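You operate a simulated robot arm through the tools that you are given. There is no shell and no other tool.

You run a simulated robot arm. Do the job below in one go: nothing can be reset, and whatever is moved stays where it is left.

Task
Put things in order on the top of the wooden crate. At the end: the yellow filter from the top of the wooden crate is on the orange plate; the grey pin from the top of the wooden crate stands on top of the black bush; the green spring stands where the yellow filter stood; the injector from the top of the wooden crate stands where the green spring stood; whatever was shut is shut again. Leave all else as you found it, and nothing knocked over. Set down upright: filter.

The check looks at the end state, three seconds after you hand in, the way a careful person would. Anything else that was tipped, shoved, dropped, spilled or broken makes it a failure.

Robot
A 6-joint arm with a two-finger parallel gripper, fixed in place. Base frame: the origin is at the foot of the arm, x ahead of it, y to its left, z up; the work surface is at about z = 0. Units: mm, rad, N and s.
With the tool pointing down near the work surface it reaches from about 160 to 420 mm from the base axis. Its first joint turns from -1.152 to 1.152 rad. Payload 1.57 kg.
Tool frame: the origin (TCP) lies between the finger pads and is the grasp point; the fingertips stand 30 mm ahead of it; z points along the fingers, y is the line along which they close. The gripper opens to 80 mm. The fingers are 17 mm wide and 12 mm thick; the gripper's body (40 by 82 mm) begins 80 mm behind the TCP.
Orientation is told as [roll, pitch, yaw] about the base's x, y, z axes, in that order, counted from this pose: with the fingers straight down and closing along the base's y, the tool's x points along the base's -x, its y along +y and its z along -z.

Tools
- The arm moves only by the tool jog_arm. Its argument "increments" is a list of rows, each an object (a shift or turn left out is 0, a gripper value left out holds the last) with "slide": the shift along the tool's x, y, z in units of 250 mm (1.0 is 250 mm), a list of three; "rot": the turn, a rotation vector about the tool's x, y, z in units of 120 degrees (1.0 is 120 degrees), a list of three; "fingers": the finger opening in m, from 0 to 0.08. In form: [{"slide": [tx, ty, tz], "rot": [rx, ry, rz], "fingers": fingers}, ...]. A call has 1 to 20 rows; each row is the pose to reach, as a shift and turn from the pose commanded when the call began, along the tool's axes at that moment. A call with a number of a shift or a turn outside -1 to 1 is refused whole. Rows are played at 5 a second. More than 50 mm and 0.15 rad between two rows, or a gripper value outside its range, and nothing of the call is played. A pose out of reach is approached as far as the arm can. The call stops where the force on the tool passes 40 N (or 10 N more than at its start, if that is more) or the arm is blocked; 0.2 s more then pass. The fingers move at their own pace (about 153 mm/s each) and stop on an object; they squeeze with about 35 N. The grip force told is the motor's: it shows also when the fingers shut on nothing. Time passes only in rows, and 0.2 s behind the last, so rows that repeat a pose let the fingers close. The reply holds the time, the measured pose of the TCP, the force on the tool along the base axes, the opening and the grip force, in the units named above and with some noise, with the torque about the TCP (base axes, N m) and any sound that the robot's microphone picked up.
- Cameras (640 x 400 px; columns grow to the right, rows downward): "scene" is fixed at [49.1, -325.7, 423.4]; the picture's right is [0.85, -0.53, 0.00], its down [-0.31, -0.50, -0.81] and it looks along [0.43, 0.69, -0.58] (base axes); focal length 214 px, centre (320, 200). "wrist" rides on the gripper at [72, -7, -122] in the tool frame; the picture's right is [0.09, 1.00, 0.00], its down [-0.84, 0.08, -0.54] and it looks along [-0.54, 0.05, 0.84] (tool axes); focal length 238 px, centre (320, 200). There is no depth. A picture from a camera that has moved, and an enlarged one, comes with that camera's place and axes in the base frame and with its lens.
- camera(camera): a new picture of that camera. It takes no simulated time.
- inspect(camera, box): a new picture of the part [left, top, right, bottom] of that camera's present view, enlarged. It takes no simulated time.
- job_done(): hands the job in; it is judged then, once.

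Nothing tells you positions but the pictures and the camera data. Unless the task says otherwise, let go and move clear before handing in.

The tools are called by a JSON object that holds its "op" and its "data". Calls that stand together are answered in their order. jog_arm: Moves the arm, as the interface text tells. Its arguments: {"type":"object","properties":{"increments":{"type":"array","items":{"type":"object","properties":{"slide":{"type":"array","items":{"type":"number"}},"rot":{"type":"array","items":{"type":"number"}},"fingers":{"type":"number"}}}}},"required":["increments"]} The other tools are called the same way: camera (camera) takes a picture; inspect (camera, box) takes an enlarged picture of a part of a camera's view; job_done () hands the job in.

At the start:

```text
time_s: 0.0
tool_pos: [198.1, 115.4, 267.9]
tool_rot: [0.0, -0.001, 0.002]
ft_force: [-0.1, 0.2, 0.2]
moment: [0.01, 0.0, 0.0]
width: 79.7
finger_force: 0.1
```

scene: 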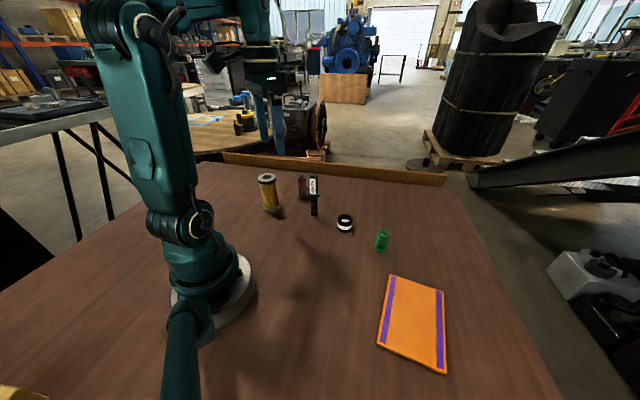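
wrist: 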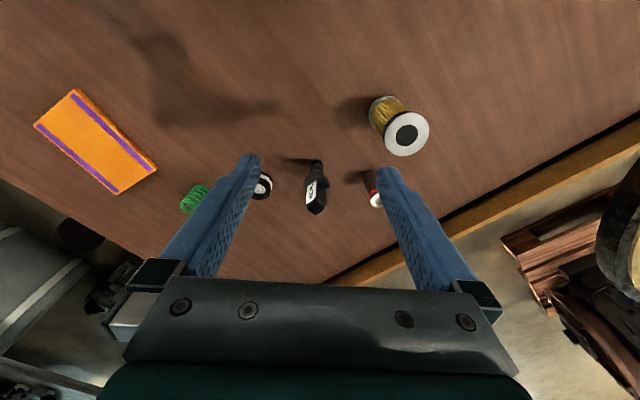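

I see a filter, an injector, something reddish or grey behind it, a black and white ring (probably the bush), a green spring and the orange plate. I'll look closer before I move.

{"op": "inspect", "data": {"camera": "scene", "box": [240, 150, 420, 270]}}

{"op": "inspect", "data": {"camera": "wrist", "box": [170, 80, 450, 240]}}

{"op": "inspect", "data": {"camera": "scene", "box": [0, 100, 640, 400]}}

```text
3.33 times, centred on (330, 210) of scene
camera zoom: at [49.1, -325.7, 423.4], right [0.85, -0.53, 0.0], down [-0.31, -0.5, -0.81], along [0.43, 0.69, -0.58], focal length 715 px, centre (287, 167)
```

zoom: 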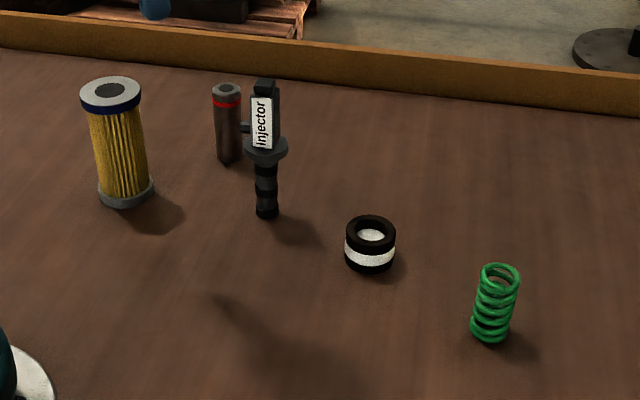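

```text
2.29 times, centred on (310, 160) of wrist
camera zoom: at [124.2, 108.4, 389.5], right [-0.09, 1.0, 0.0], down [0.84, 0.08, 0.54], along [0.54, 0.05, -0.84], focal length 545 px, centre (343, 291)
```

zoom: 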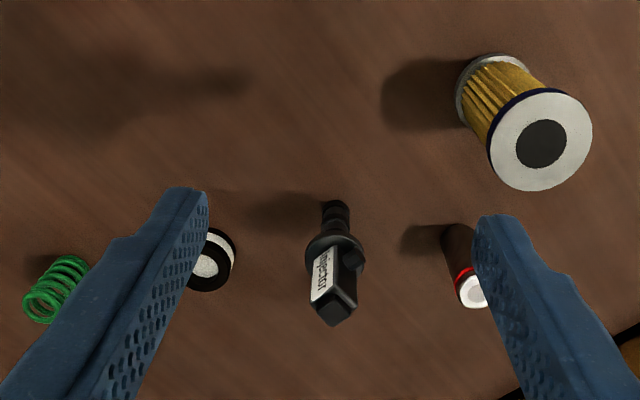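

```text
1.00 times, centred on (320, 250) of scene (not enlarged: the box is as wide or as high as the picture)
camera zoom: at [49.1, -325.7, 423.4], right [0.85, -0.53, 0.0], down [-0.31, -0.5, -0.81], along [0.43, 0.69, -0.58], focal length 214 px, centre (320, 150)
```

zoom: 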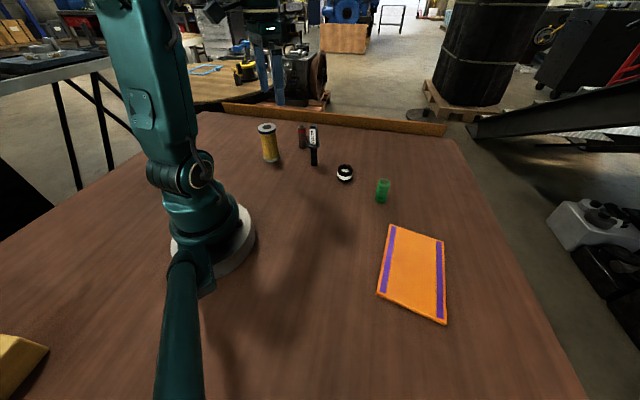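

The layout by my estimate: filter near (201,214) and about 115 tall, pin near (314,217), injector near (302,119) and about 137 tall, bush near (347,23), spring near (379,-91), plate centre near (313,-248). I'll move high above the filter and take another picture to refine its position.

{"op": "jog_arm", "data": {"increments": [{"slide": [0, 0.13, 0]}, {"slide": [-0.008, 0.26, 0]}, {"slide": [-0.012, 0.396, 0]}, {"slide": [-0.012, 0.396, 0]}]}}

{"op": "camera", "data": {"camera": "wrist"}}

{"op": "camera", "data": {"camera": "scene"}}

```text
time_s: 1.0
tool_pos: [200.5, 213.8, 268.6]
tool_rot: [0.001, 0.0, 0.001]
ft_force: [0.4, -0.1, -0.7]
moment: [-0.04, 0.0, -0.01]
width: 79.9
finger_force: 0.1
```

```text
taken
camera wrist: at [127.5, 206.5, 390.5], right [-0.09, 1.0, 0.0], down [0.84, 0.08, 0.54], along [0.54, 0.05, -0.84], focal length 238 px, centre (320, 200)
```

wrist: 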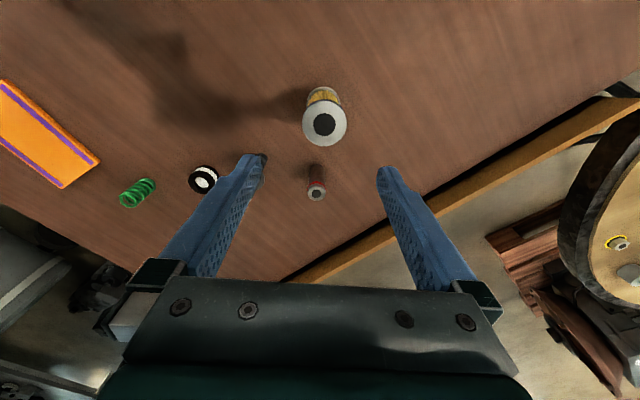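

```text
taken
```

scene: 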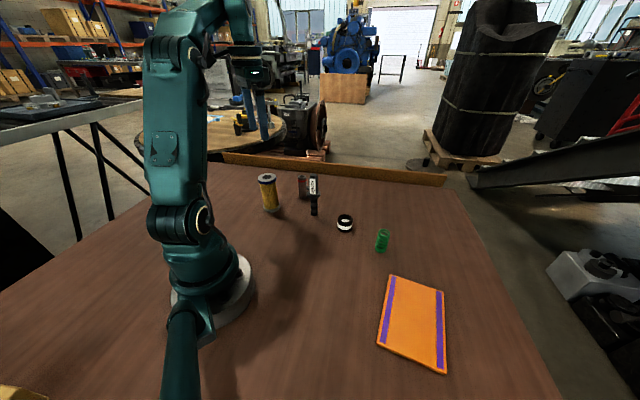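

The filter is now straight ahead in the wrist view. I'll zoom in to fix the filter and pin positions.

{"op": "inspect", "data": {"camera": "wrist", "box": [260, 70, 388, 220]}}

{"op": "inspect", "data": {"camera": "wrist", "box": [100, 140, 240, 220]}}

{"op": "inspect", "data": {"camera": "scene", "box": [360, 220, 470, 390]}}

{"op": "inspect", "data": {"camera": "scene", "box": [250, 160, 340, 230]}}

```text
2.67 times, centred on (324, 145) of wrist
camera zoom: at [127.5, 206.5, 390.5], right [-0.09, 1.0, 0.0], down [0.84, 0.08, 0.54], along [0.54, 0.05, -0.84], focal length 636 px, centre (309, 347)
```

zoom: 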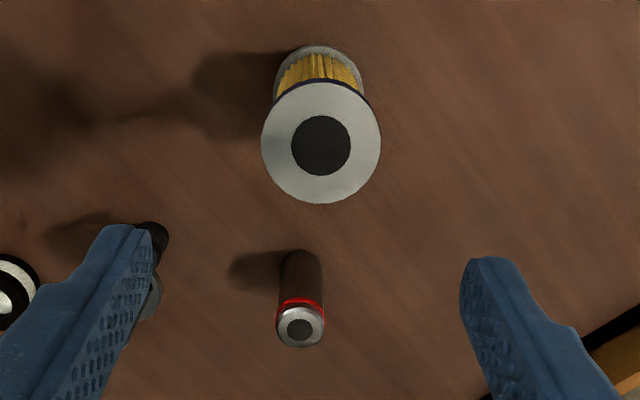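

```text
4.57 times, centred on (170, 180) of wrist
camera zoom: at [127.5, 206.5, 390.5], right [-0.09, 1.0, 0.0], down [0.84, 0.08, 0.54], along [0.54, 0.05, -0.84], focal length 1090 px, centre (1006, 291)
```

zoom: 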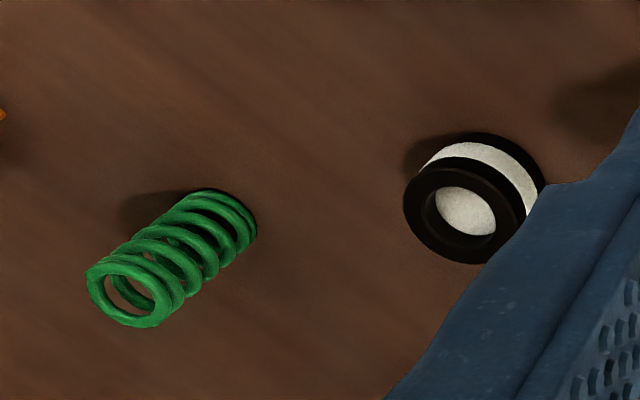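

```text
2.35 times, centred on (415, 305) of scene
camera zoom: at [49.1, -325.7, 423.4], right [0.85, -0.53, 0.0], down [-0.31, -0.5, -0.81], along [0.43, 0.69, -0.58], focal length 505 px, centre (96, -47)
```

zoom: 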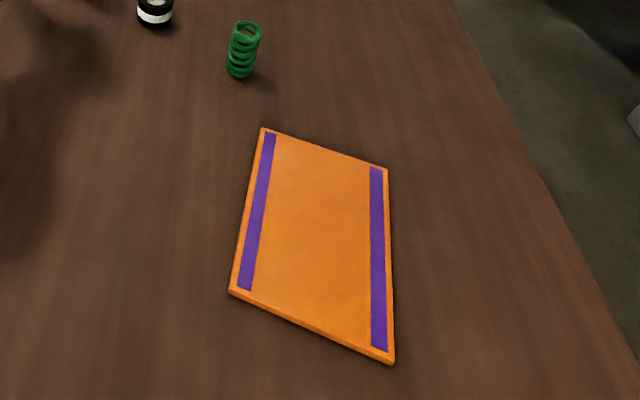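

```text
5.71 times, centred on (295, 195) of scene
camera zoom: at [49.1, -325.7, 423.4], right [0.85, -0.53, 0.0], down [-0.31, -0.5, -0.81], along [0.43, 0.69, -0.58], focal length 1226 px, centre (463, 229)
```

zoom: 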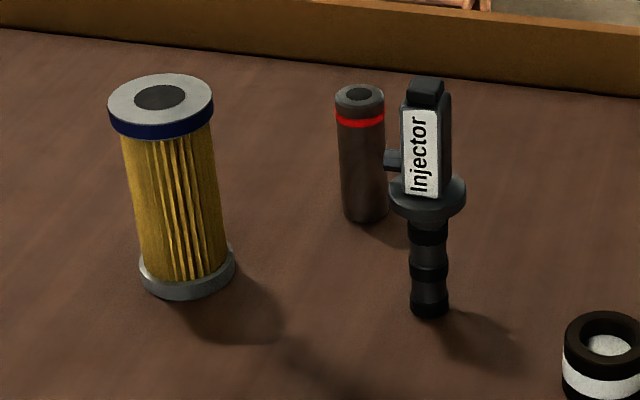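

The filter is at about (202,217.5). I'll descend to just above it and check the alignment.

{"op": "jog_arm", "data": {"increments": [{"slide": [-0.004, 0.014, 0.14]}, {"slide": [-0.004, 0.014, 0.28]}, {"slide": [-0.004, 0.014, 0.4]}, {"slide": [-0.004, 0.014, 0.44]}, {"slide": [-0.004, 0.014, 0.44]}]}}

{"op": "camera", "data": {"camera": "wrist"}}

{"op": "inspect", "data": {"camera": "scene", "box": [220, 120, 340, 230]}}

```text
time_s: 2.2
tool_pos: [202.7, 218.8, 157.9]
tool_rot: [-0.001, -0.002, 0.002]
ft_force: [0.5, -0.4, 0.3]
moment: [0.0, 0.0, -0.01]
width: 79.9
finger_force: 0.1
```

```text
taken
camera wrist: at [128.5, 211.6, 279.3], right [-0.09, 1.0, 0.0], down [0.84, 0.08, 0.54], along [0.54, 0.05, -0.84], focal length 238 px, centre (320, 200)
```

wrist: 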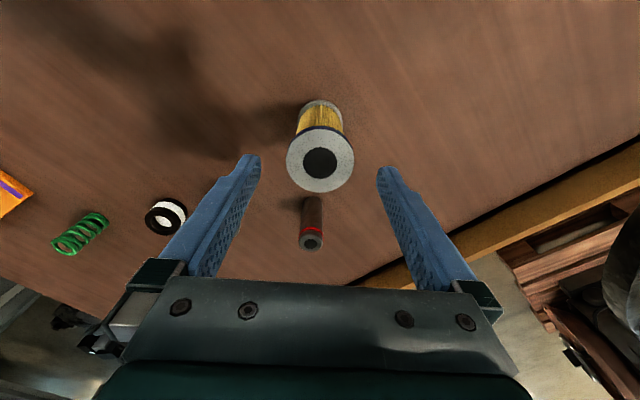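

```text
3.64 times, centred on (280, 175) of scene
camera zoom: at [49.1, -325.7, 423.4], right [0.85, -0.53, 0.0], down [-0.31, -0.5, -0.81], along [0.43, 0.69, -0.58], focal length 780 px, centre (466, 291)
```

zoom: 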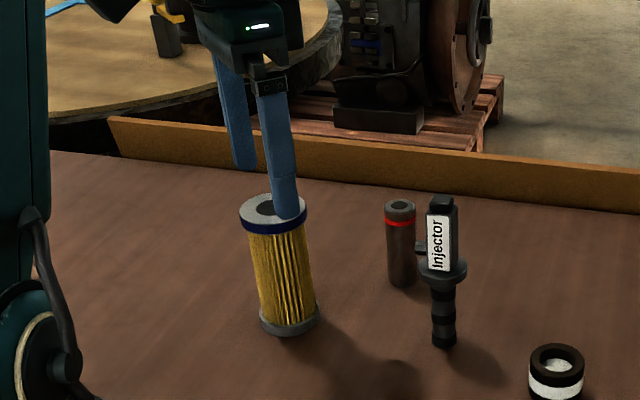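

The alignment is good. I'll descend around the filter to about z=62 and close the fingers.

{"op": "jog_arm", "data": {"increments": [{"slide": [0, 0, 0.1]}, {"slide": [0, 0, 0.2]}, {"slide": [0, 0, 0.3]}, {"slide": [0, 0, 0.384]}, {"slide": [0, 0, 0.384]}, {"slide": [0, 0, 0.384], "fingers": 0.03}, {"slide": [0, 0, 0.384], "fingers": 0.03}, {"slide": [0, 0, 0.384], "fingers": 0.03}, {"slide": [0, 0, 0.384], "fingers": 0.03}]}}

{"op": "camera", "data": {"camera": "wrist"}}

{"op": "inspect", "data": {"camera": "scene", "box": [220, 120, 340, 230]}}

```text
time_s: 4.2
tool_pos: [202.2, 219.2, 63.4]
tool_rot: [-0.001, 0.0, 0.001]
ft_force: [-0.3, -0.3, -0.4]
moment: [-0.03, 0.01, -0.03]
width: 50.8
finger_force: 35.2
```

```text
taken
camera wrist: at [128.3, 211.2, 184.1], right [-0.09, 1.0, 0.0], down [0.84, 0.08, 0.54], along [0.54, 0.05, -0.84], focal length 238 px, centre (320, 200)
```

wrist: 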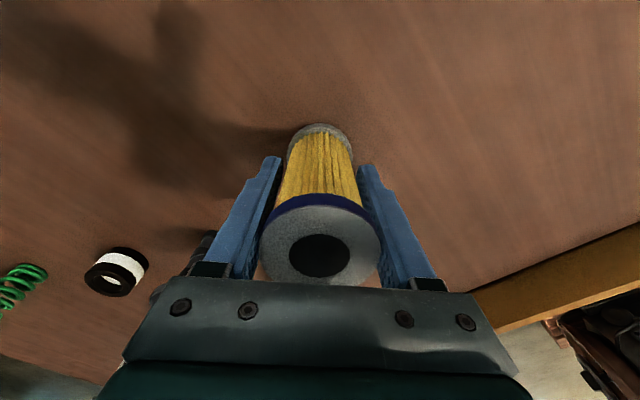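

```text
3.64 times, centred on (280, 175) of scene
camera zoom: at [49.1, -325.7, 423.4], right [0.85, -0.53, 0.0], down [-0.31, -0.5, -0.81], along [0.43, 0.69, -0.58], focal length 780 px, centre (466, 291)
```

zoom: 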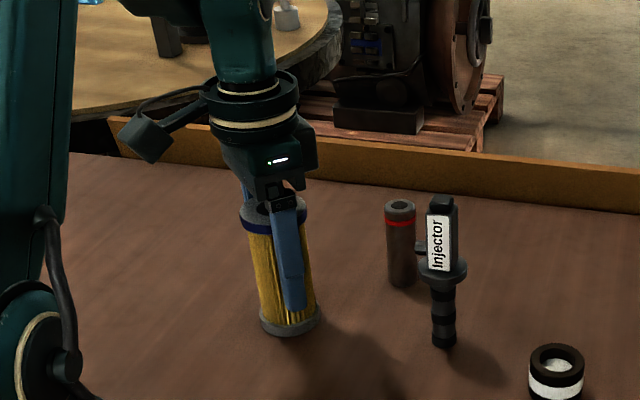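

The filter is held at a width of 50.8 mm, and it stood at about (201.5,219). I'll lift it straight up.

{"op": "jog_arm", "data": {"increments": [{"slide": [0, 0, -0.04]}, {"slide": [0, 0, -0.12]}, {"slide": [0, 0, -0.24]}, {"slide": [0, 0, -0.36]}, {"slide": [0, 0, -0.48]}, {"slide": [0, 0, -0.6]}, {"slide": [0, 0, -0.7]}, {"slide": [0, 0, -0.72]}]}}

{"op": "camera", "data": {"camera": "wrist"}}

```text
time_s: 6.0
tool_pos: [201.3, 218.6, 242.9]
tool_rot: [-0.001, 0.002, 0.001]
ft_force: [-0.9, 0.0, -0.8]
moment: [0.02, -0.02, 0.01]
width: 50.7
finger_force: 35.2
```

```text
taken
camera wrist: at [127.9, 210.9, 364.1], right [-0.09, 1.0, 0.0], down [0.84, 0.08, 0.54], along [0.54, 0.05, -0.84], focal length 238 px, centre (320, 200)
```

wrist: 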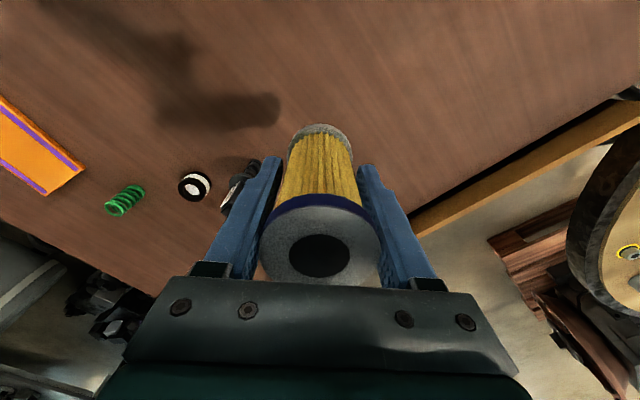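

The filter is lifted cleanly. I'll carry it at this height toward the plate in two stages.

{"op": "jog_arm", "data": {"increments": [{"slide": [-0.015, -0.07, 0]}, {"slide": [-0.045, -0.21, 0]}, {"slide": [-0.075, -0.35, 0]}, {"slide": [-0.105, -0.49, 0]}, {"slide": [-0.135, -0.63, 0]}, {"slide": [-0.165, -0.77, 0]}, {"slide": [-0.19, -0.9, 0]}, {"slide": [-0.2, -0.96, 0]}, {"slide": [-0.2, -0.96, 0]}]}}

{"op": "camera", "data": {"camera": "wrist"}}

{"op": "camera", "data": {"camera": "scene"}}

```text
time_s: 8.0
tool_pos: [252.8, -21.3, 239.9]
tool_rot: [-0.002, 0.0, 0.001]
ft_force: [0.1, 0.0, -2.1]
moment: [0.0, -0.01, -0.02]
width: 51.0
finger_force: 34.4
```

```text
taken
camera wrist: at [178.6, -28.1, 361.8], right [-0.09, 1.0, 0.0], down [0.84, 0.08, 0.54], along [0.54, 0.05, -0.84], focal length 238 px, centre (320, 200)
```

wrist: 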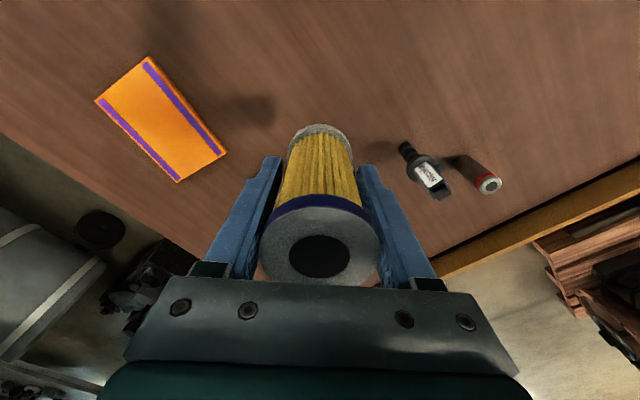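

```text
taken
```

scene: 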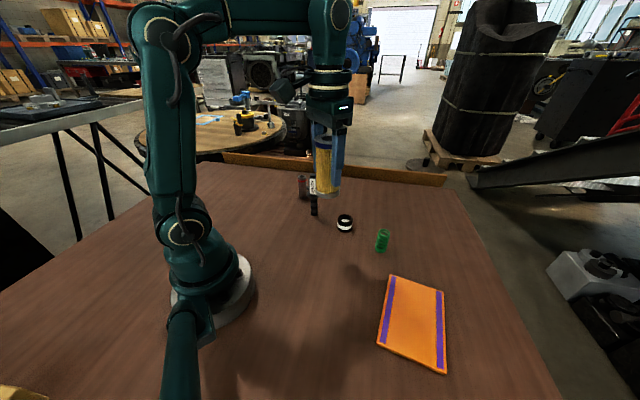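

The plate centre computes to about (304,-248). I'll carry the filter over it.

{"op": "jog_arm", "data": {"increments": [{"slide": [-0.015, -0.07, 0]}, {"slide": [-0.045, -0.21, 0]}, {"slide": [-0.075, -0.35, 0]}, {"slide": [-0.105, -0.49, 0]}, {"slide": [-0.135, -0.63, 0]}, {"slide": [-0.165, -0.77, 0]}, {"slide": [-0.19, -0.87, 0]}, {"slide": [-0.196, -0.9, 0]}, {"slide": [-0.196, -0.9, 0]}]}}

{"op": "camera", "data": {"camera": "wrist"}}

{"op": "camera", "data": {"camera": "scene"}}

```text
time_s: 10.0
tool_pos: [275.2, -225.1, 224.0]
tool_rot: [0.001, 0.001, 0.003]
ft_force: [0.2, -0.5, -1.5]
moment: [0.0, 0.0, 0.01]
width: 50.5
finger_force: 34.8
out of reach, approached as far as the arm can: row 6, 7, 8, 9
```

```text
taken
camera wrist: at [200.6, -232.8, 344.8], right [-0.09, 1.0, 0.0], down [0.84, 0.08, 0.54], along [0.54, 0.05, -0.84], focal length 238 px, centre (320, 200)
```

wrist: 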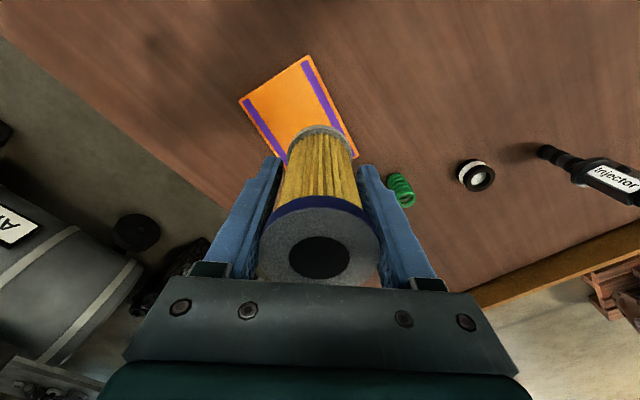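

```text
taken
```

scene: 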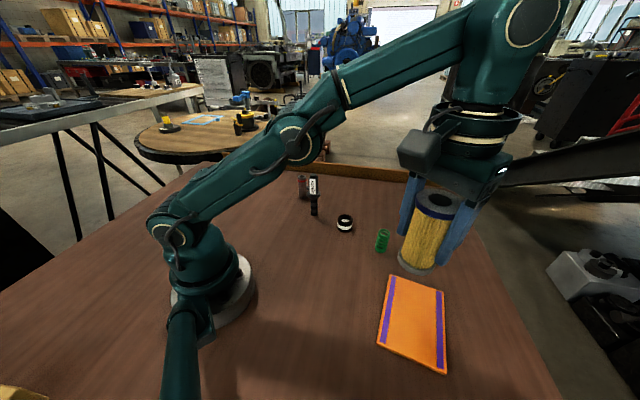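

The reach runs out at this height, so I'll go lower here, with nothing below but the plate area, and then check the position.

{"op": "jog_arm", "data": {"increments": [{"slide": [0, 0, 0.08]}, {"slide": [0, 0, 0.16]}, {"slide": [0, 0, 0.24]}, {"slide": [0, 0, 0.3]}, {"slide": [0, 0, 0.3]}]}}

{"op": "camera", "data": {"camera": "wrist"}}

```text
time_s: 11.2
tool_pos: [273.9, -227.4, 148.0]
tool_rot: [0.002, -0.002, 0.001]
ft_force: [0.1, 0.1, -1.7]
moment: [0.01, -0.02, -0.05]
width: 50.7
finger_force: 34.9
```

```text
taken
camera wrist: at [200.1, -233.9, 269.2], right [-0.09, 1.0, 0.0], down [0.84, 0.08, 0.54], along [0.54, 0.05, -0.84], focal length 238 px, centre (320, 200)
```

wrist: 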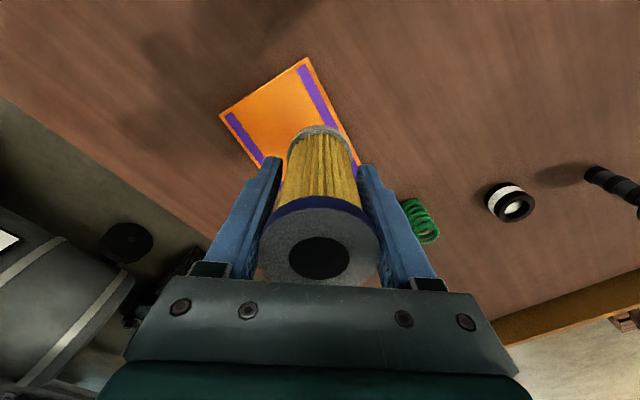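

Slides count from the actual pose, now about (274.5,-226.5,148), and the plate centre is about (302,-249). I'll move over the centre while lowering to z≈105.

{"op": "jog_arm", "data": {"increments": [{"slide": [-0.02, -0.02, 0.06]}, {"slide": [-0.06, -0.05, 0.12]}, {"slide": [-0.104, -0.084, 0.172]}, {"slide": [-0.104, -0.084, 0.172]}]}}

{"op": "camera", "data": {"camera": "scene"}}

{"op": "camera", "data": {"camera": "wrist"}}

```text
time_s: 12.2
tool_pos: [302.1, -247.4, 104.7]
tool_rot: [0.001, -0.001, 0.0]
ft_force: [-0.3, 0.5, -1.7]
moment: [-0.04, 0.03, 0.0]
width: 50.8
finger_force: 35.0
```

```text
taken
```

scene: 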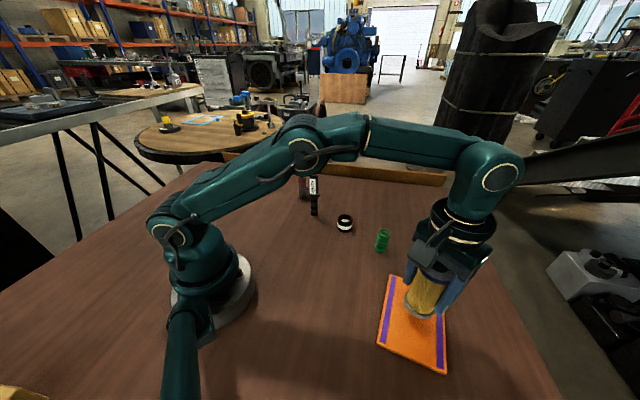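

```text
taken
camera wrist: at [227.8, -254.4, 226.5], right [-0.09, 1.0, 0.0], down [0.84, 0.08, 0.54], along [0.54, 0.05, -0.84], focal length 238 px, centre (320, 200)
```

wrist: 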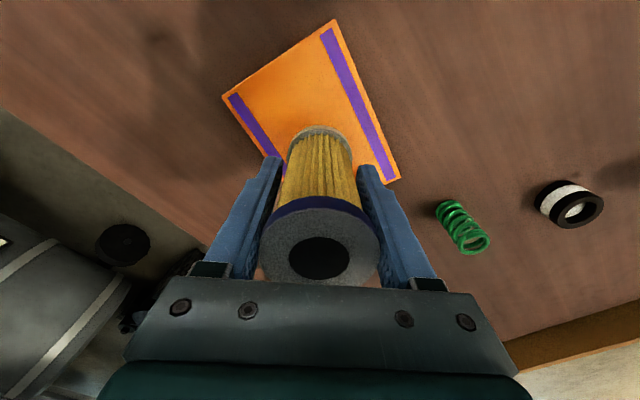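

The filter is over the plate. I'll lower it to just above the surface.

{"op": "jog_arm", "data": {"increments": [{"slide": [0, 0, 0.04]}, {"slide": [0, 0, 0.08]}, {"slide": [0, 0, 0.11]}, {"slide": [0, 0, 0.124]}, {"slide": [0, 0, 0.124]}]}}

{"op": "inspect", "data": {"camera": "scene", "box": [360, 200, 510, 390]}}

{"op": "inspect", "data": {"camera": "wrist", "box": [200, 0, 480, 240]}}

```text
time_s: 13.4
tool_pos: [300.9, -246.6, 74.6]
tool_rot: [-0.001, -0.001, 0.002]
ft_force: [-0.3, 0.7, -0.8]
moment: [0.01, 0.01, -0.01]
width: 50.7
finger_force: 35.8
```

```text
2.11 times, centred on (435, 295) of scene
camera zoom: at [49.1, -325.7, 423.4], right [0.85, -0.53, 0.0], down [-0.31, -0.5, -0.81], along [0.43, 0.69, -0.58], focal length 452 px, centre (78, 0)
```

zoom: 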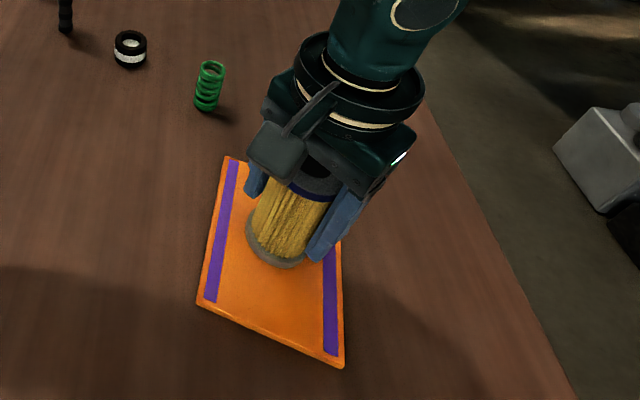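

```text
1.67 times, centred on (340, 120) of wrist
camera zoom: at [227.5, -253.5, 195.9], right [-0.09, 1.0, 0.0], down [0.84, 0.08, 0.54], along [0.54, 0.05, -0.84], focal length 397 px, centre (287, 333)
```

zoom: 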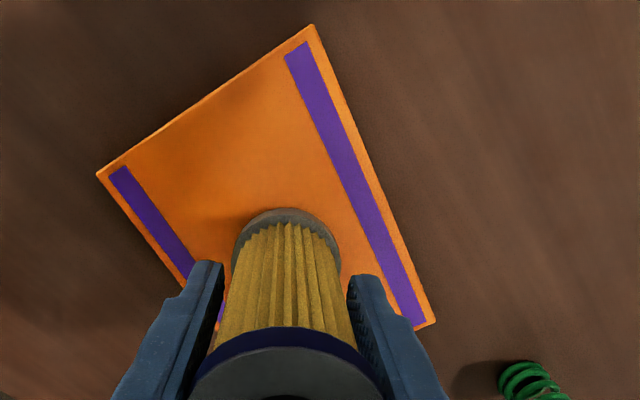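

The filter is well inside the plate. I'll lower it in small steps until it touches.

{"op": "jog_arm", "data": {"increments": [{"slide": [0, 0, 0.005]}, {"slide": [0, 0, 0.01]}, {"slide": [0, 0, 0.014]}, {"slide": [0, 0, 0.014]}]}}

{"op": "inspect", "data": {"camera": "scene", "box": [395, 265, 455, 345]}}

```text
time_s: 14.4
tool_pos: [300.8, -245.8, 70.8]
tool_rot: [-0.002, -0.003, 0.003]
ft_force: [-0.2, 0.7, 0.3]
moment: [0.06, -0.06, -0.02]
width: 50.7
finger_force: 35.0
```

```text
5.00 times, centred on (425, 305) of scene
camera zoom: at [49.1, -325.7, 423.4], right [0.85, -0.53, 0.0], down [-0.31, -0.5, -0.81], along [0.43, 0.69, -0.58], focal length 1072 px, centre (-205, -325)
```

zoom: 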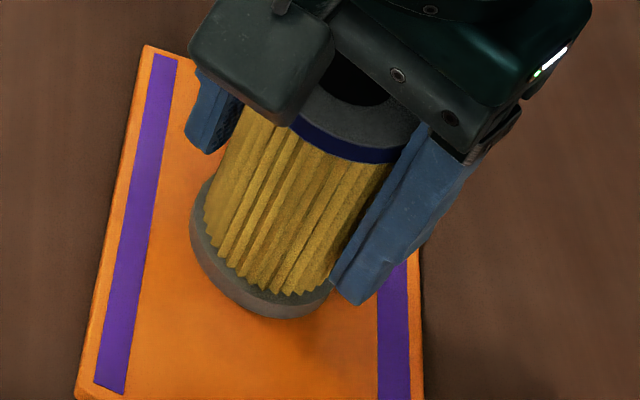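

There are signs of slight contact, so I'll lower a little more.

{"op": "jog_arm", "data": {"increments": [{"slide": [0, 0, 0.004]}, {"slide": [0, 0, 0.004]}]}}

```text
time_s: 15.0
tool_pos: [300.8, -247.0, 70.7]
tool_rot: [-0.003, -0.001, 0.002]
ft_force: [-1.3, 1.1, 13.5]
moment: [0.15, -0.01, 0.03]
width: 50.7
finger_force: 34.8
```

It's firm on the plate. I'll release and rise.

{"op": "jog_arm", "data": {"increments": [{"slide": [0, 0, 0.0], "fingers": 0.08}, {"slide": [0, 0, 0.0], "fingers": 0.08}, {"slide": [0, 0, 0.0], "fingers": 0.08}]}}

{"op": "camera", "data": {"camera": "wrist"}}

{"op": "inspect", "data": {"camera": "scene", "box": [360, 220, 480, 390]}}

```text
time_s: 15.8
tool_pos: [299.8, -246.6, 68.0]
tool_rot: [-0.001, -0.001, 0.0]
ft_force: [-0.4, 0.0, -0.2]
moment: [-0.03, -0.01, 0.02]
width: 80.0
finger_force: 0.0
```

```text
taken
camera wrist: at [226.5, -253.3, 191.5], right [-0.09, 1.0, 0.0], down [0.84, 0.08, 0.54], along [0.54, 0.05, -0.84], focal length 238 px, centre (320, 200)
```

wrist: 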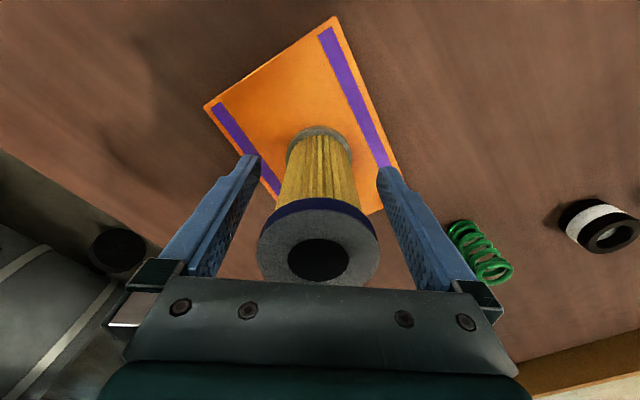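

```text
2.35 times, centred on (420, 305) of scene
camera zoom: at [49.1, -325.7, 423.4], right [0.85, -0.53, 0.0], down [-0.31, -0.5, -0.81], along [0.43, 0.69, -0.58], focal length 505 px, centre (85, -47)
```

zoom: 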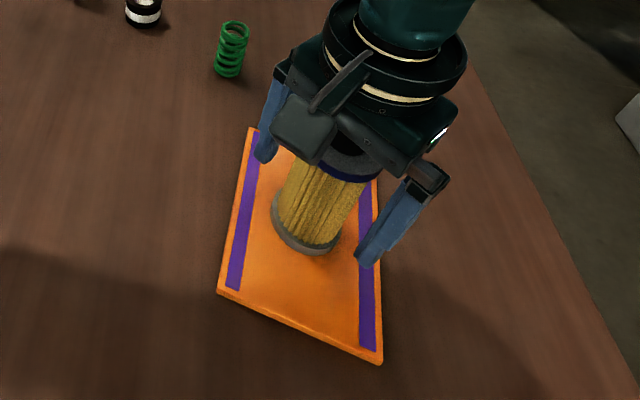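

The filter stands free and upright on the plate. The reach is marginal straight up, so I'll rise a bit, back out along -x with the fingers straddling the filter, then rise.

{"op": "jog_arm", "data": {"increments": [{"slide": [0, 0, -0.06]}, {"slide": [0, 0, -0.12]}, {"slide": [0.08, 0, -0.14]}, {"slide": [0.18, 0, -0.16]}, {"slide": [0.28, 0, -0.2]}, {"slide": [0.34, 0, -0.32]}, {"slide": [0.34, 0, -0.46]}, {"slide": [0.34, 0, -0.6]}, {"slide": [0.34, 0, -0.66]}]}}

{"op": "camera", "data": {"camera": "wrist"}}

{"op": "camera", "data": {"camera": "scene"}}

```text
time_s: 17.8
tool_pos: [213.9, -247.2, 235.2]
tool_rot: [0.001, 0.0, 0.002]
ft_force: [0.1, 0.2, 0.0]
moment: [0.01, -0.02, 0.0]
width: 79.9
finger_force: 0.1
```

```text
taken
camera wrist: at [140.0, -253.9, 357.1], right [-0.09, 1.0, 0.0], down [0.84, 0.08, 0.54], along [0.54, 0.05, -0.84], focal length 238 px, centre (320, 200)
```

wrist: 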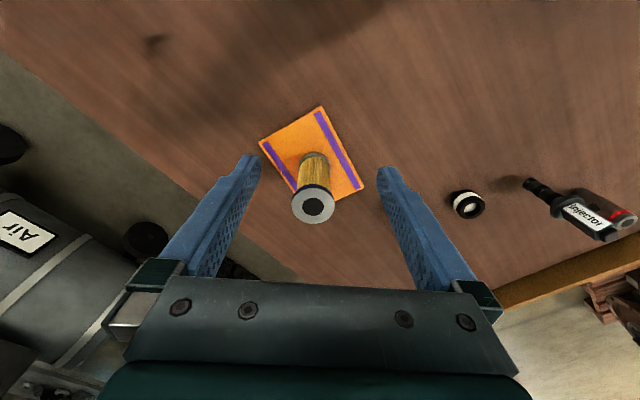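

```text
taken
```

scene: 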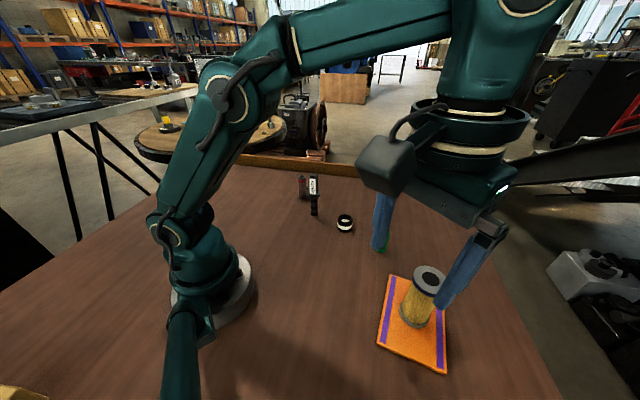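

The filter stands upright on the plate. Next is the spring, so I'll move to a viewpoint in front of it.

{"op": "jog_arm", "data": {"increments": [{"slide": [-0.04, 0.1, 0]}, {"slide": [-0.1, 0.24, 0]}, {"slide": [-0.17, 0.38, 0]}, {"slide": [-0.24, 0.52, 0]}, {"slide": [-0.304, 0.624, 0]}, {"slide": [-0.304, 0.624, 0]}]}}

{"op": "camera", "data": {"camera": "wrist"}}

{"op": "inspect", "data": {"camera": "scene", "box": [320, 200, 420, 270]}}

```text
time_s: 19.2
tool_pos: [290.2, -90.5, 234.9]
tool_rot: [0.0, -0.001, 0.001]
ft_force: [0.6, -0.3, 0.3]
moment: [0.01, 0.0, 0.0]
width: 80.2
finger_force: 0.1
```

```text
taken
camera wrist: at [216.9, -97.4, 356.5], right [-0.09, 1.0, 0.0], down [0.84, 0.08, 0.54], along [0.54, 0.05, -0.84], focal length 238 px, centre (320, 200)
```

wrist: 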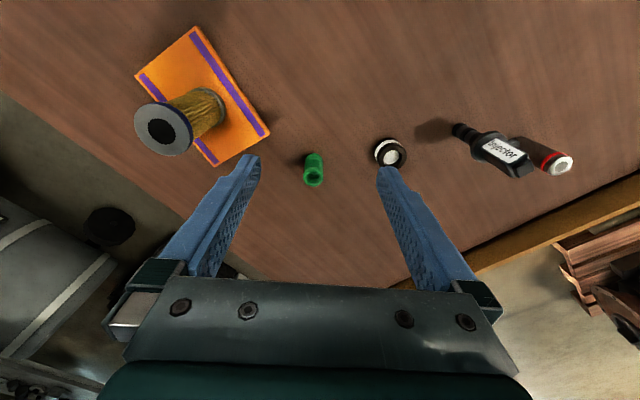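

```text
5.71 times, centred on (370, 235) of scene
camera zoom: at [49.1, -325.7, 423.4], right [0.85, -0.53, 0.0], down [-0.31, -0.5, -0.81], along [0.43, 0.69, -0.58], focal length 1226 px, centre (34, 0)
```

zoom: 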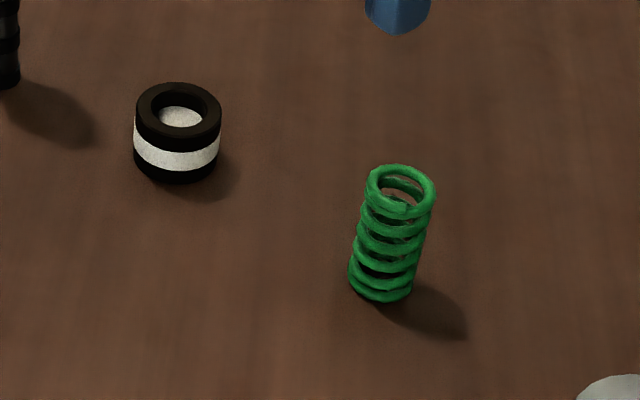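

{"op": "inspect", "data": {"camera": "wrist", "box": [270, 120, 430, 220]}}

{"op": "inspect", "data": {"camera": "wrist", "box": [440, 110, 600, 190]}}

```text
4.00 times, centred on (350, 170) of wrist
camera zoom: at [216.9, -97.4, 356.5], right [-0.09, 1.0, 0.0], down [0.84, 0.08, 0.54], along [0.54, 0.05, -0.84], focal length 953 px, centre (200, 320)
```

zoom: 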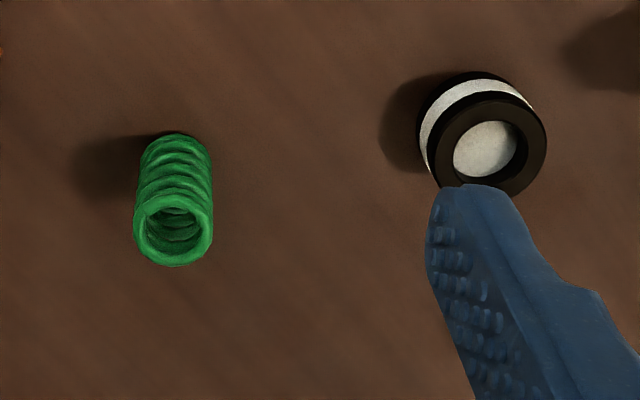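

```text
4.00 times, centred on (520, 150) of wrist
camera zoom: at [216.9, -97.4, 356.5], right [-0.09, 1.0, 0.0], down [0.84, 0.08, 0.54], along [0.54, 0.05, -0.84], focal length 953 px, centre (-480, 400)
```

zoom: 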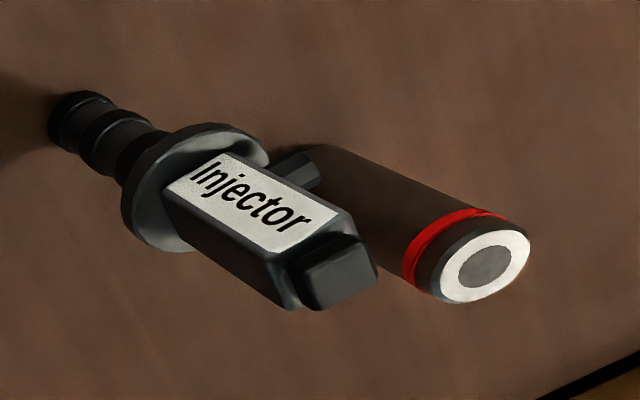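

The spring is at about (373,-92), 27 mm across and 57 mm tall. I'll approach it by extending and descending with the fingers on either side.

{"op": "jog_arm", "data": {"increments": [{"slide": [-0.04, 0, 0.12]}, {"slide": [-0.1, -0.003, 0.24]}, {"slide": [-0.16, -0.006, 0.36]}, {"slide": [-0.24, -0.006, 0.46]}, {"slide": [-0.32, -0.006, 0.52]}, {"slide": [-0.33, -0.006, 0.54]}, {"slide": [-0.33, -0.006, 0.54]}]}}

{"op": "camera", "data": {"camera": "wrist"}}

{"op": "inspect", "data": {"camera": "scene", "box": [320, 160, 460, 270]}}

```text
time_s: 20.8
tool_pos: [374.6, -92.2, 99.4]
tool_rot: [-0.001, 0.0, 0.001]
ft_force: [-0.3, 0.1, -0.7]
moment: [0.02, 0.04, 0.02]
width: 79.9
finger_force: 0.1
```

```text
taken
camera wrist: at [301.0, -99.0, 221.8], right [-0.09, 1.0, 0.0], down [0.84, 0.08, 0.54], along [0.54, 0.05, -0.84], focal length 238 px, centre (320, 200)
```

wrist: 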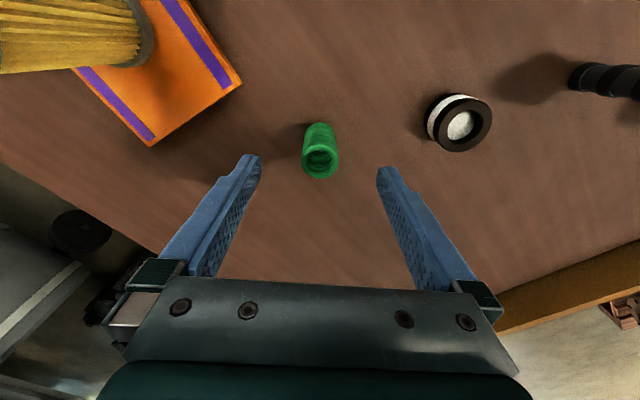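

```text
3.64 times, centred on (390, 215) of scene
camera zoom: at [49.1, -325.7, 423.4], right [0.85, -0.53, 0.0], down [-0.31, -0.5, -0.81], along [0.43, 0.69, -0.58], focal length 780 px, centre (66, 146)
```

zoom: 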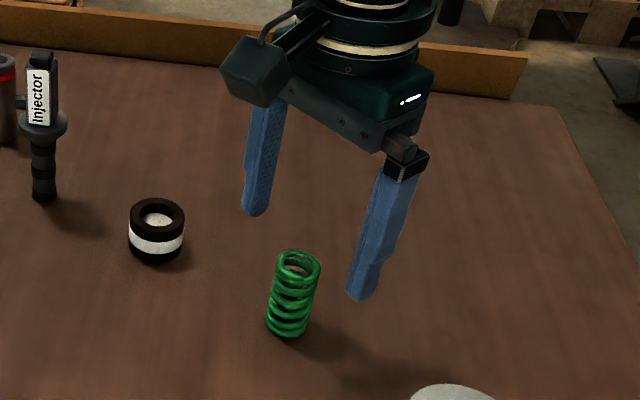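

{"op": "inspect", "data": {"camera": "wrist", "box": [280, 110, 360, 190]}}

{"op": "inspect", "data": {"camera": "wrist", "box": [410, 80, 510, 160]}}

```text
5.00 times, centred on (320, 150) of wrist
camera zoom: at [301.0, -99.0, 221.8], right [-0.09, 1.0, 0.0], down [0.84, 0.08, 0.54], along [0.54, 0.05, -0.84], focal length 1192 px, centre (320, 450)
```

zoom: 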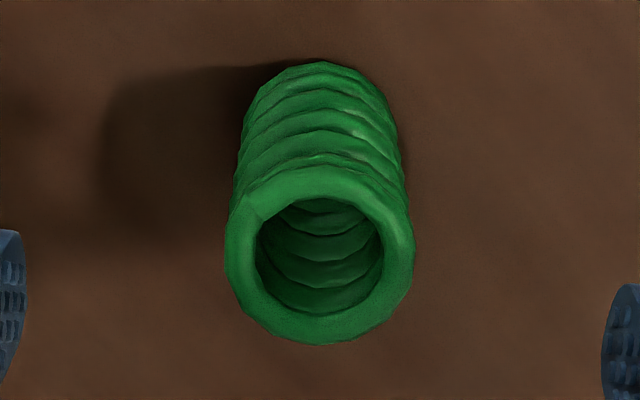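

```text
5.00 times, centred on (460, 120) of wrist
camera zoom: at [301.0, -99.0, 221.8], right [-0.09, 1.0, 0.0], down [0.84, 0.08, 0.54], along [0.54, 0.05, -0.84], focal length 1192 px, centre (-380, 600)
```

zoom: 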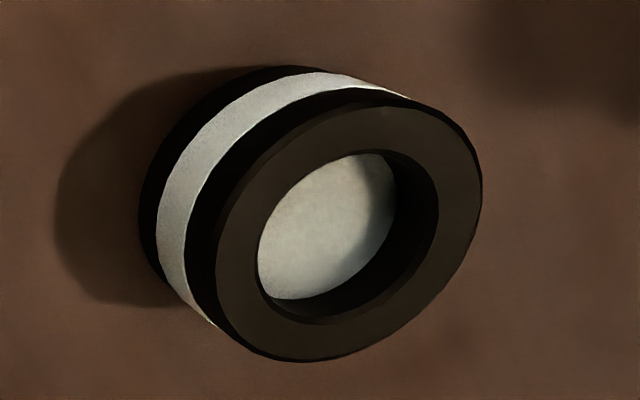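

The spring is centred between the fingers. I'll descend and grip it.

{"op": "jog_arm", "data": {"increments": [{"slide": [0.006, 0, 0.08]}, {"slide": [0.006, 0, 0.16]}, {"slide": [0.006, 0, 0.23]}, {"slide": [0.006, 0, 0.252]}, {"slide": [0.006, 0, 0.252]}, {"slide": [0.006, 0, 0.252], "fingers": 0.015}, {"slide": [0.006, 0, 0.252], "fingers": 0.015}, {"slide": [0.006, 0, 0.252], "fingers": 0.015}, {"slide": [0.006, 0, 0.252], "fingers": 0.015}]}}

{"op": "camera", "data": {"camera": "wrist"}}

{"op": "inspect", "data": {"camera": "scene", "box": [320, 180, 440, 270]}}

```text
time_s: 22.8
tool_pos: [371.9, -90.7, 37.6]
tool_rot: [-0.001, 0.0, 0.001]
ft_force: [0.1, 0.6, -0.3]
moment: [-0.03, 0.0, -0.04]
width: 27.8
finger_force: 35.0
```

```text
taken
camera wrist: at [298.5, -98.4, 159.5], right [-0.09, 1.0, 0.0], down [0.84, 0.08, 0.54], along [0.54, 0.05, -0.84], focal length 238 px, centre (320, 200)
```

wrist: 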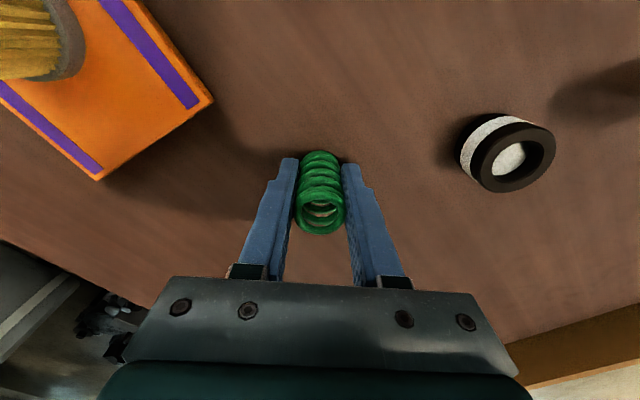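

```text
4.44 times, centred on (380, 225) of scene
camera zoom: at [49.1, -325.7, 423.4], right [0.85, -0.53, 0.0], down [-0.31, -0.5, -0.81], along [0.43, 0.69, -0.58], focal length 953 px, centre (53, 89)
```

zoom: 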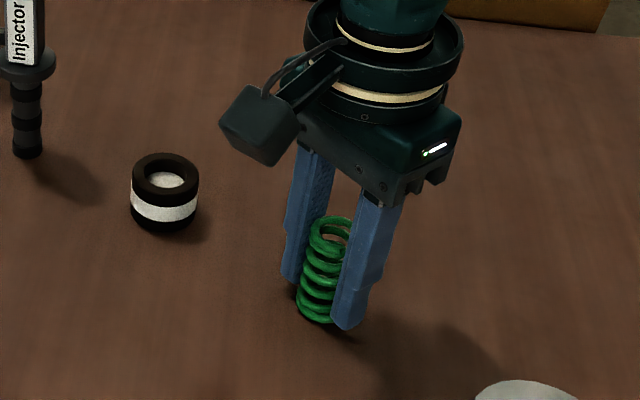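

The spring is held at a width of 27.8 mm, and it stood at about (372,-92). I'll lift it, retract inward and carry it to the filter's old place at (201.5,219).

{"op": "jog_arm", "data": {"increments": [{"slide": [0, 0, -0.04]}, {"slide": [0, 0, -0.12]}, {"slide": [0, 0, -0.24]}, {"slide": [0.08, 0, -0.36]}, {"slide": [0.17, 0, -0.48]}, {"slide": [0.26, 0, -0.6]}, {"slide": [0.34, 0, -0.7]}, {"slide": [0.4, 0, -0.8]}, {"slide": [0.42, 0.06, -0.82]}, {"slide": [0.42, 0.2, -0.82]}, {"slide": [0.43, 0.34, -0.82]}, {"slide": [0.45, 0.48, -0.82]}, {"slide": [0.48, 0.62, -0.82]}, {"slide": [0.52, 0.76, -0.82]}, {"slide": [0.56, 0.88, -0.82]}, {"slide": [0.58, 0.96, -0.82]}, {"slide": [0.58, 0.96, -0.82]}]}}

{"op": "camera", "data": {"camera": "wrist"}}

{"op": "camera", "data": {"camera": "scene"}}

```text
time_s: 26.4
tool_pos: [225.8, 148.6, 243.3]
tool_rot: [-0.001, -0.001, 0.001]
ft_force: [-0.1, -0.1, -0.7]
moment: [0.01, -0.02, 0.02]
width: 28.1
finger_force: 34.5
```

```text
taken
camera wrist: at [152.8, 140.6, 364.4], right [-0.09, 1.0, 0.0], down [0.84, 0.08, 0.54], along [0.54, 0.05, -0.84], focal length 238 px, centre (320, 200)
```

wrist: 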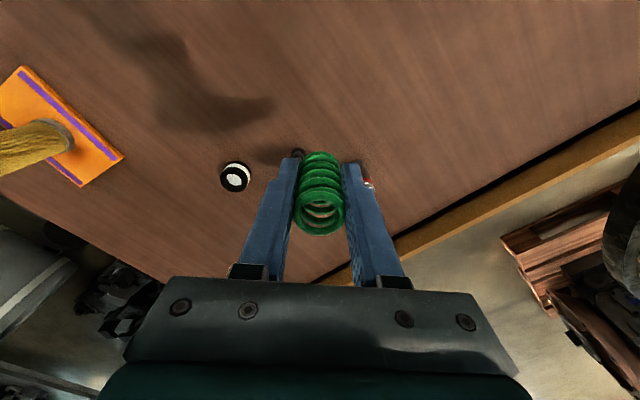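

```text
taken
```

scene: 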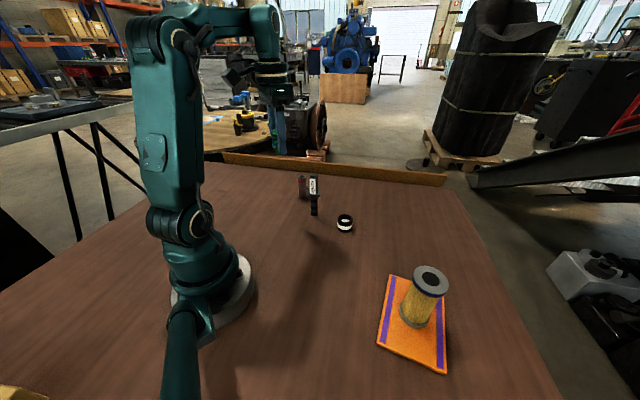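

Now I'll move above the old filter place and go down.

{"op": "jog_arm", "data": {"increments": [{"slide": [0.04, 0.12, 0]}, {"slide": [0.08, 0.24, 0]}, {"slide": [0.1, 0.282, 0.06]}, {"slide": [0.1, 0.282, 0.18]}, {"slide": [0.1, 0.282, 0.3]}, {"slide": [0.1, 0.282, 0.42]}, {"slide": [0.1, 0.282, 0.54]}, {"slide": [0.1, 0.282, 0.66]}, {"slide": [0.1, 0.282, 0.74]}, {"slide": [0.1, 0.282, 0.78]}, {"slide": [0.1, 0.282, 0.78]}]}}

{"op": "camera", "data": {"camera": "wrist"}}

{"op": "inspect", "data": {"camera": "scene", "box": [220, 120, 340, 230]}}

```text
time_s: 28.8
tool_pos: [202.7, 219.1, 45.7]
tool_rot: [0.0, 0.0, 0.002]
ft_force: [0.3, 0.1, -0.6]
moment: [0.02, -0.01, -0.02]
width: 27.8
finger_force: 35.2
```

```text
taken
camera wrist: at [128.7, 211.1, 167.7], right [-0.09, 1.0, 0.0], down [0.84, 0.08, 0.54], along [0.54, 0.05, -0.84], focal length 238 px, centre (320, 200)
```

wrist: 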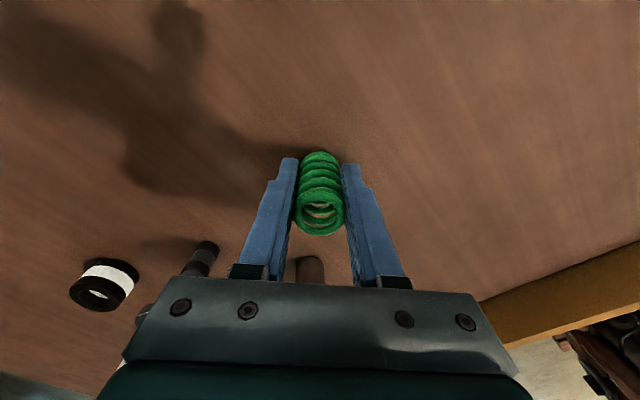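

```text
3.64 times, centred on (280, 175) of scene
camera zoom: at [49.1, -325.7, 423.4], right [0.85, -0.53, 0.0], down [-0.31, -0.5, -0.81], along [0.43, 0.69, -0.58], focal length 780 px, centre (466, 291)
```

zoom: 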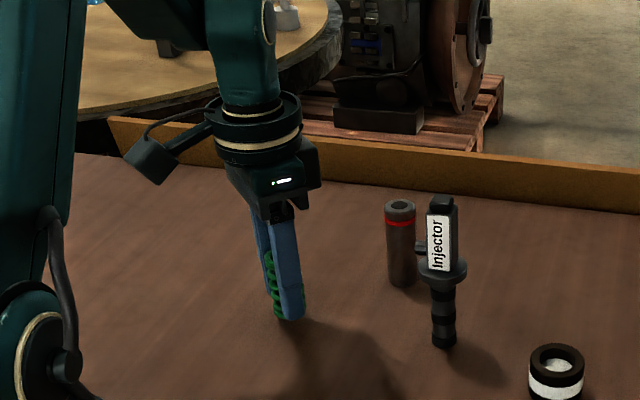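

I'll lower the last few millimetres until it touches.

{"op": "jog_arm", "data": {"increments": [{"slide": [0, 0, 0.012]}, {"slide": [0, 0, 0.022]}, {"slide": [0, 0, 0.028]}, {"slide": [0, 0, 0.032]}, {"slide": [0, 0, 0.032]}]}}

```text
time_s: 30.0
tool_pos: [202.4, 218.5, 38.4]
tool_rot: [-0.001, 0.0, 0.001]
ft_force: [0.8, 0.1, 0.3]
moment: [0.01, 0.01, -0.01]
width: 27.8
finger_force: 35.4
```

{"op": "jog_arm", "data": {"increments": [{"slide": [0, 0, 0.003]}, {"slide": [0, 0, 0.005]}, {"slide": [0, 0, 0.005]}]}}

```text
time_s: 30.8
tool_pos: [202.3, 217.7, 37.9]
tool_rot: [-0.001, -0.001, 0.002]
ft_force: [-3.0, -2.2, 10.7]
moment: [-0.05, 0.08, 0.01]
width: 27.9
finger_force: 35.0
```

The spring touches with 10.7 N, so I'll release it.

{"op": "jog_arm", "data": {"increments": [{"slide": [0, 0, -0.002], "fingers": 0.08}, {"slide": [0, 0, -0.002], "fingers": 0.08}, {"slide": [0, 0, -0.002], "fingers": 0.08}, {"slide": [0, 0, -0.08], "fingers": 0.08}, {"slide": [0, 0, -0.2], "fingers": 0.08}, {"slide": [0, 0, -0.36], "fingers": 0.08}, {"slide": [0, 0, -0.52], "fingers": 0.08}, {"slide": [0, 0, -0.68], "fingers": 0.08}, {"slide": [0, 0, -0.84], "fingers": 0.08}, {"slide": [0, 0, -0.92], "fingers": 0.08}, {"slide": [0, 0, -0.92], "fingers": 0.08}]}}

{"op": "camera", "data": {"camera": "wrist"}}

{"op": "inspect", "data": {"camera": "scene", "box": [220, 120, 340, 230]}}

```text
time_s: 33.2
tool_pos: [203.6, 219.4, 268.0]
tool_rot: [-0.001, 0.002, 0.001]
ft_force: [-0.7, 0.5, 0.2]
moment: [-0.04, 0.0, 0.01]
width: 80.0
finger_force: 0.1
```

```text
taken
camera wrist: at [128.7, 211.7, 389.0], right [-0.09, 1.0, 0.0], down [0.84, 0.08, 0.54], along [0.54, 0.05, -0.84], focal length 238 px, centre (320, 200)
```

wrist: 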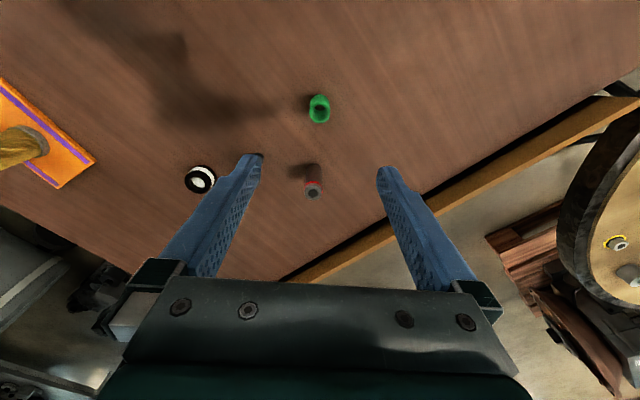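

```text
3.64 times, centred on (280, 175) of scene
camera zoom: at [49.1, -325.7, 423.4], right [0.85, -0.53, 0.0], down [-0.31, -0.5, -0.81], along [0.43, 0.69, -0.58], focal length 780 px, centre (466, 291)
```

zoom: 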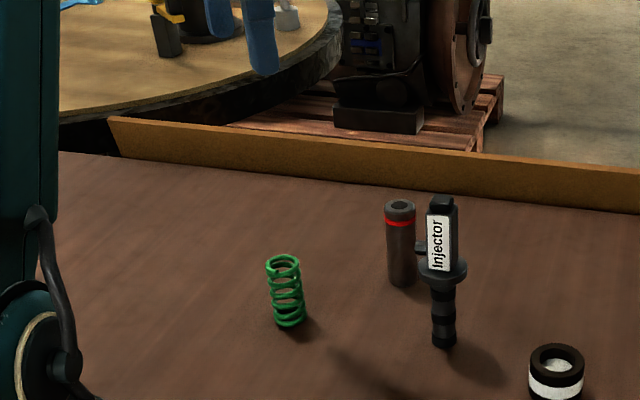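

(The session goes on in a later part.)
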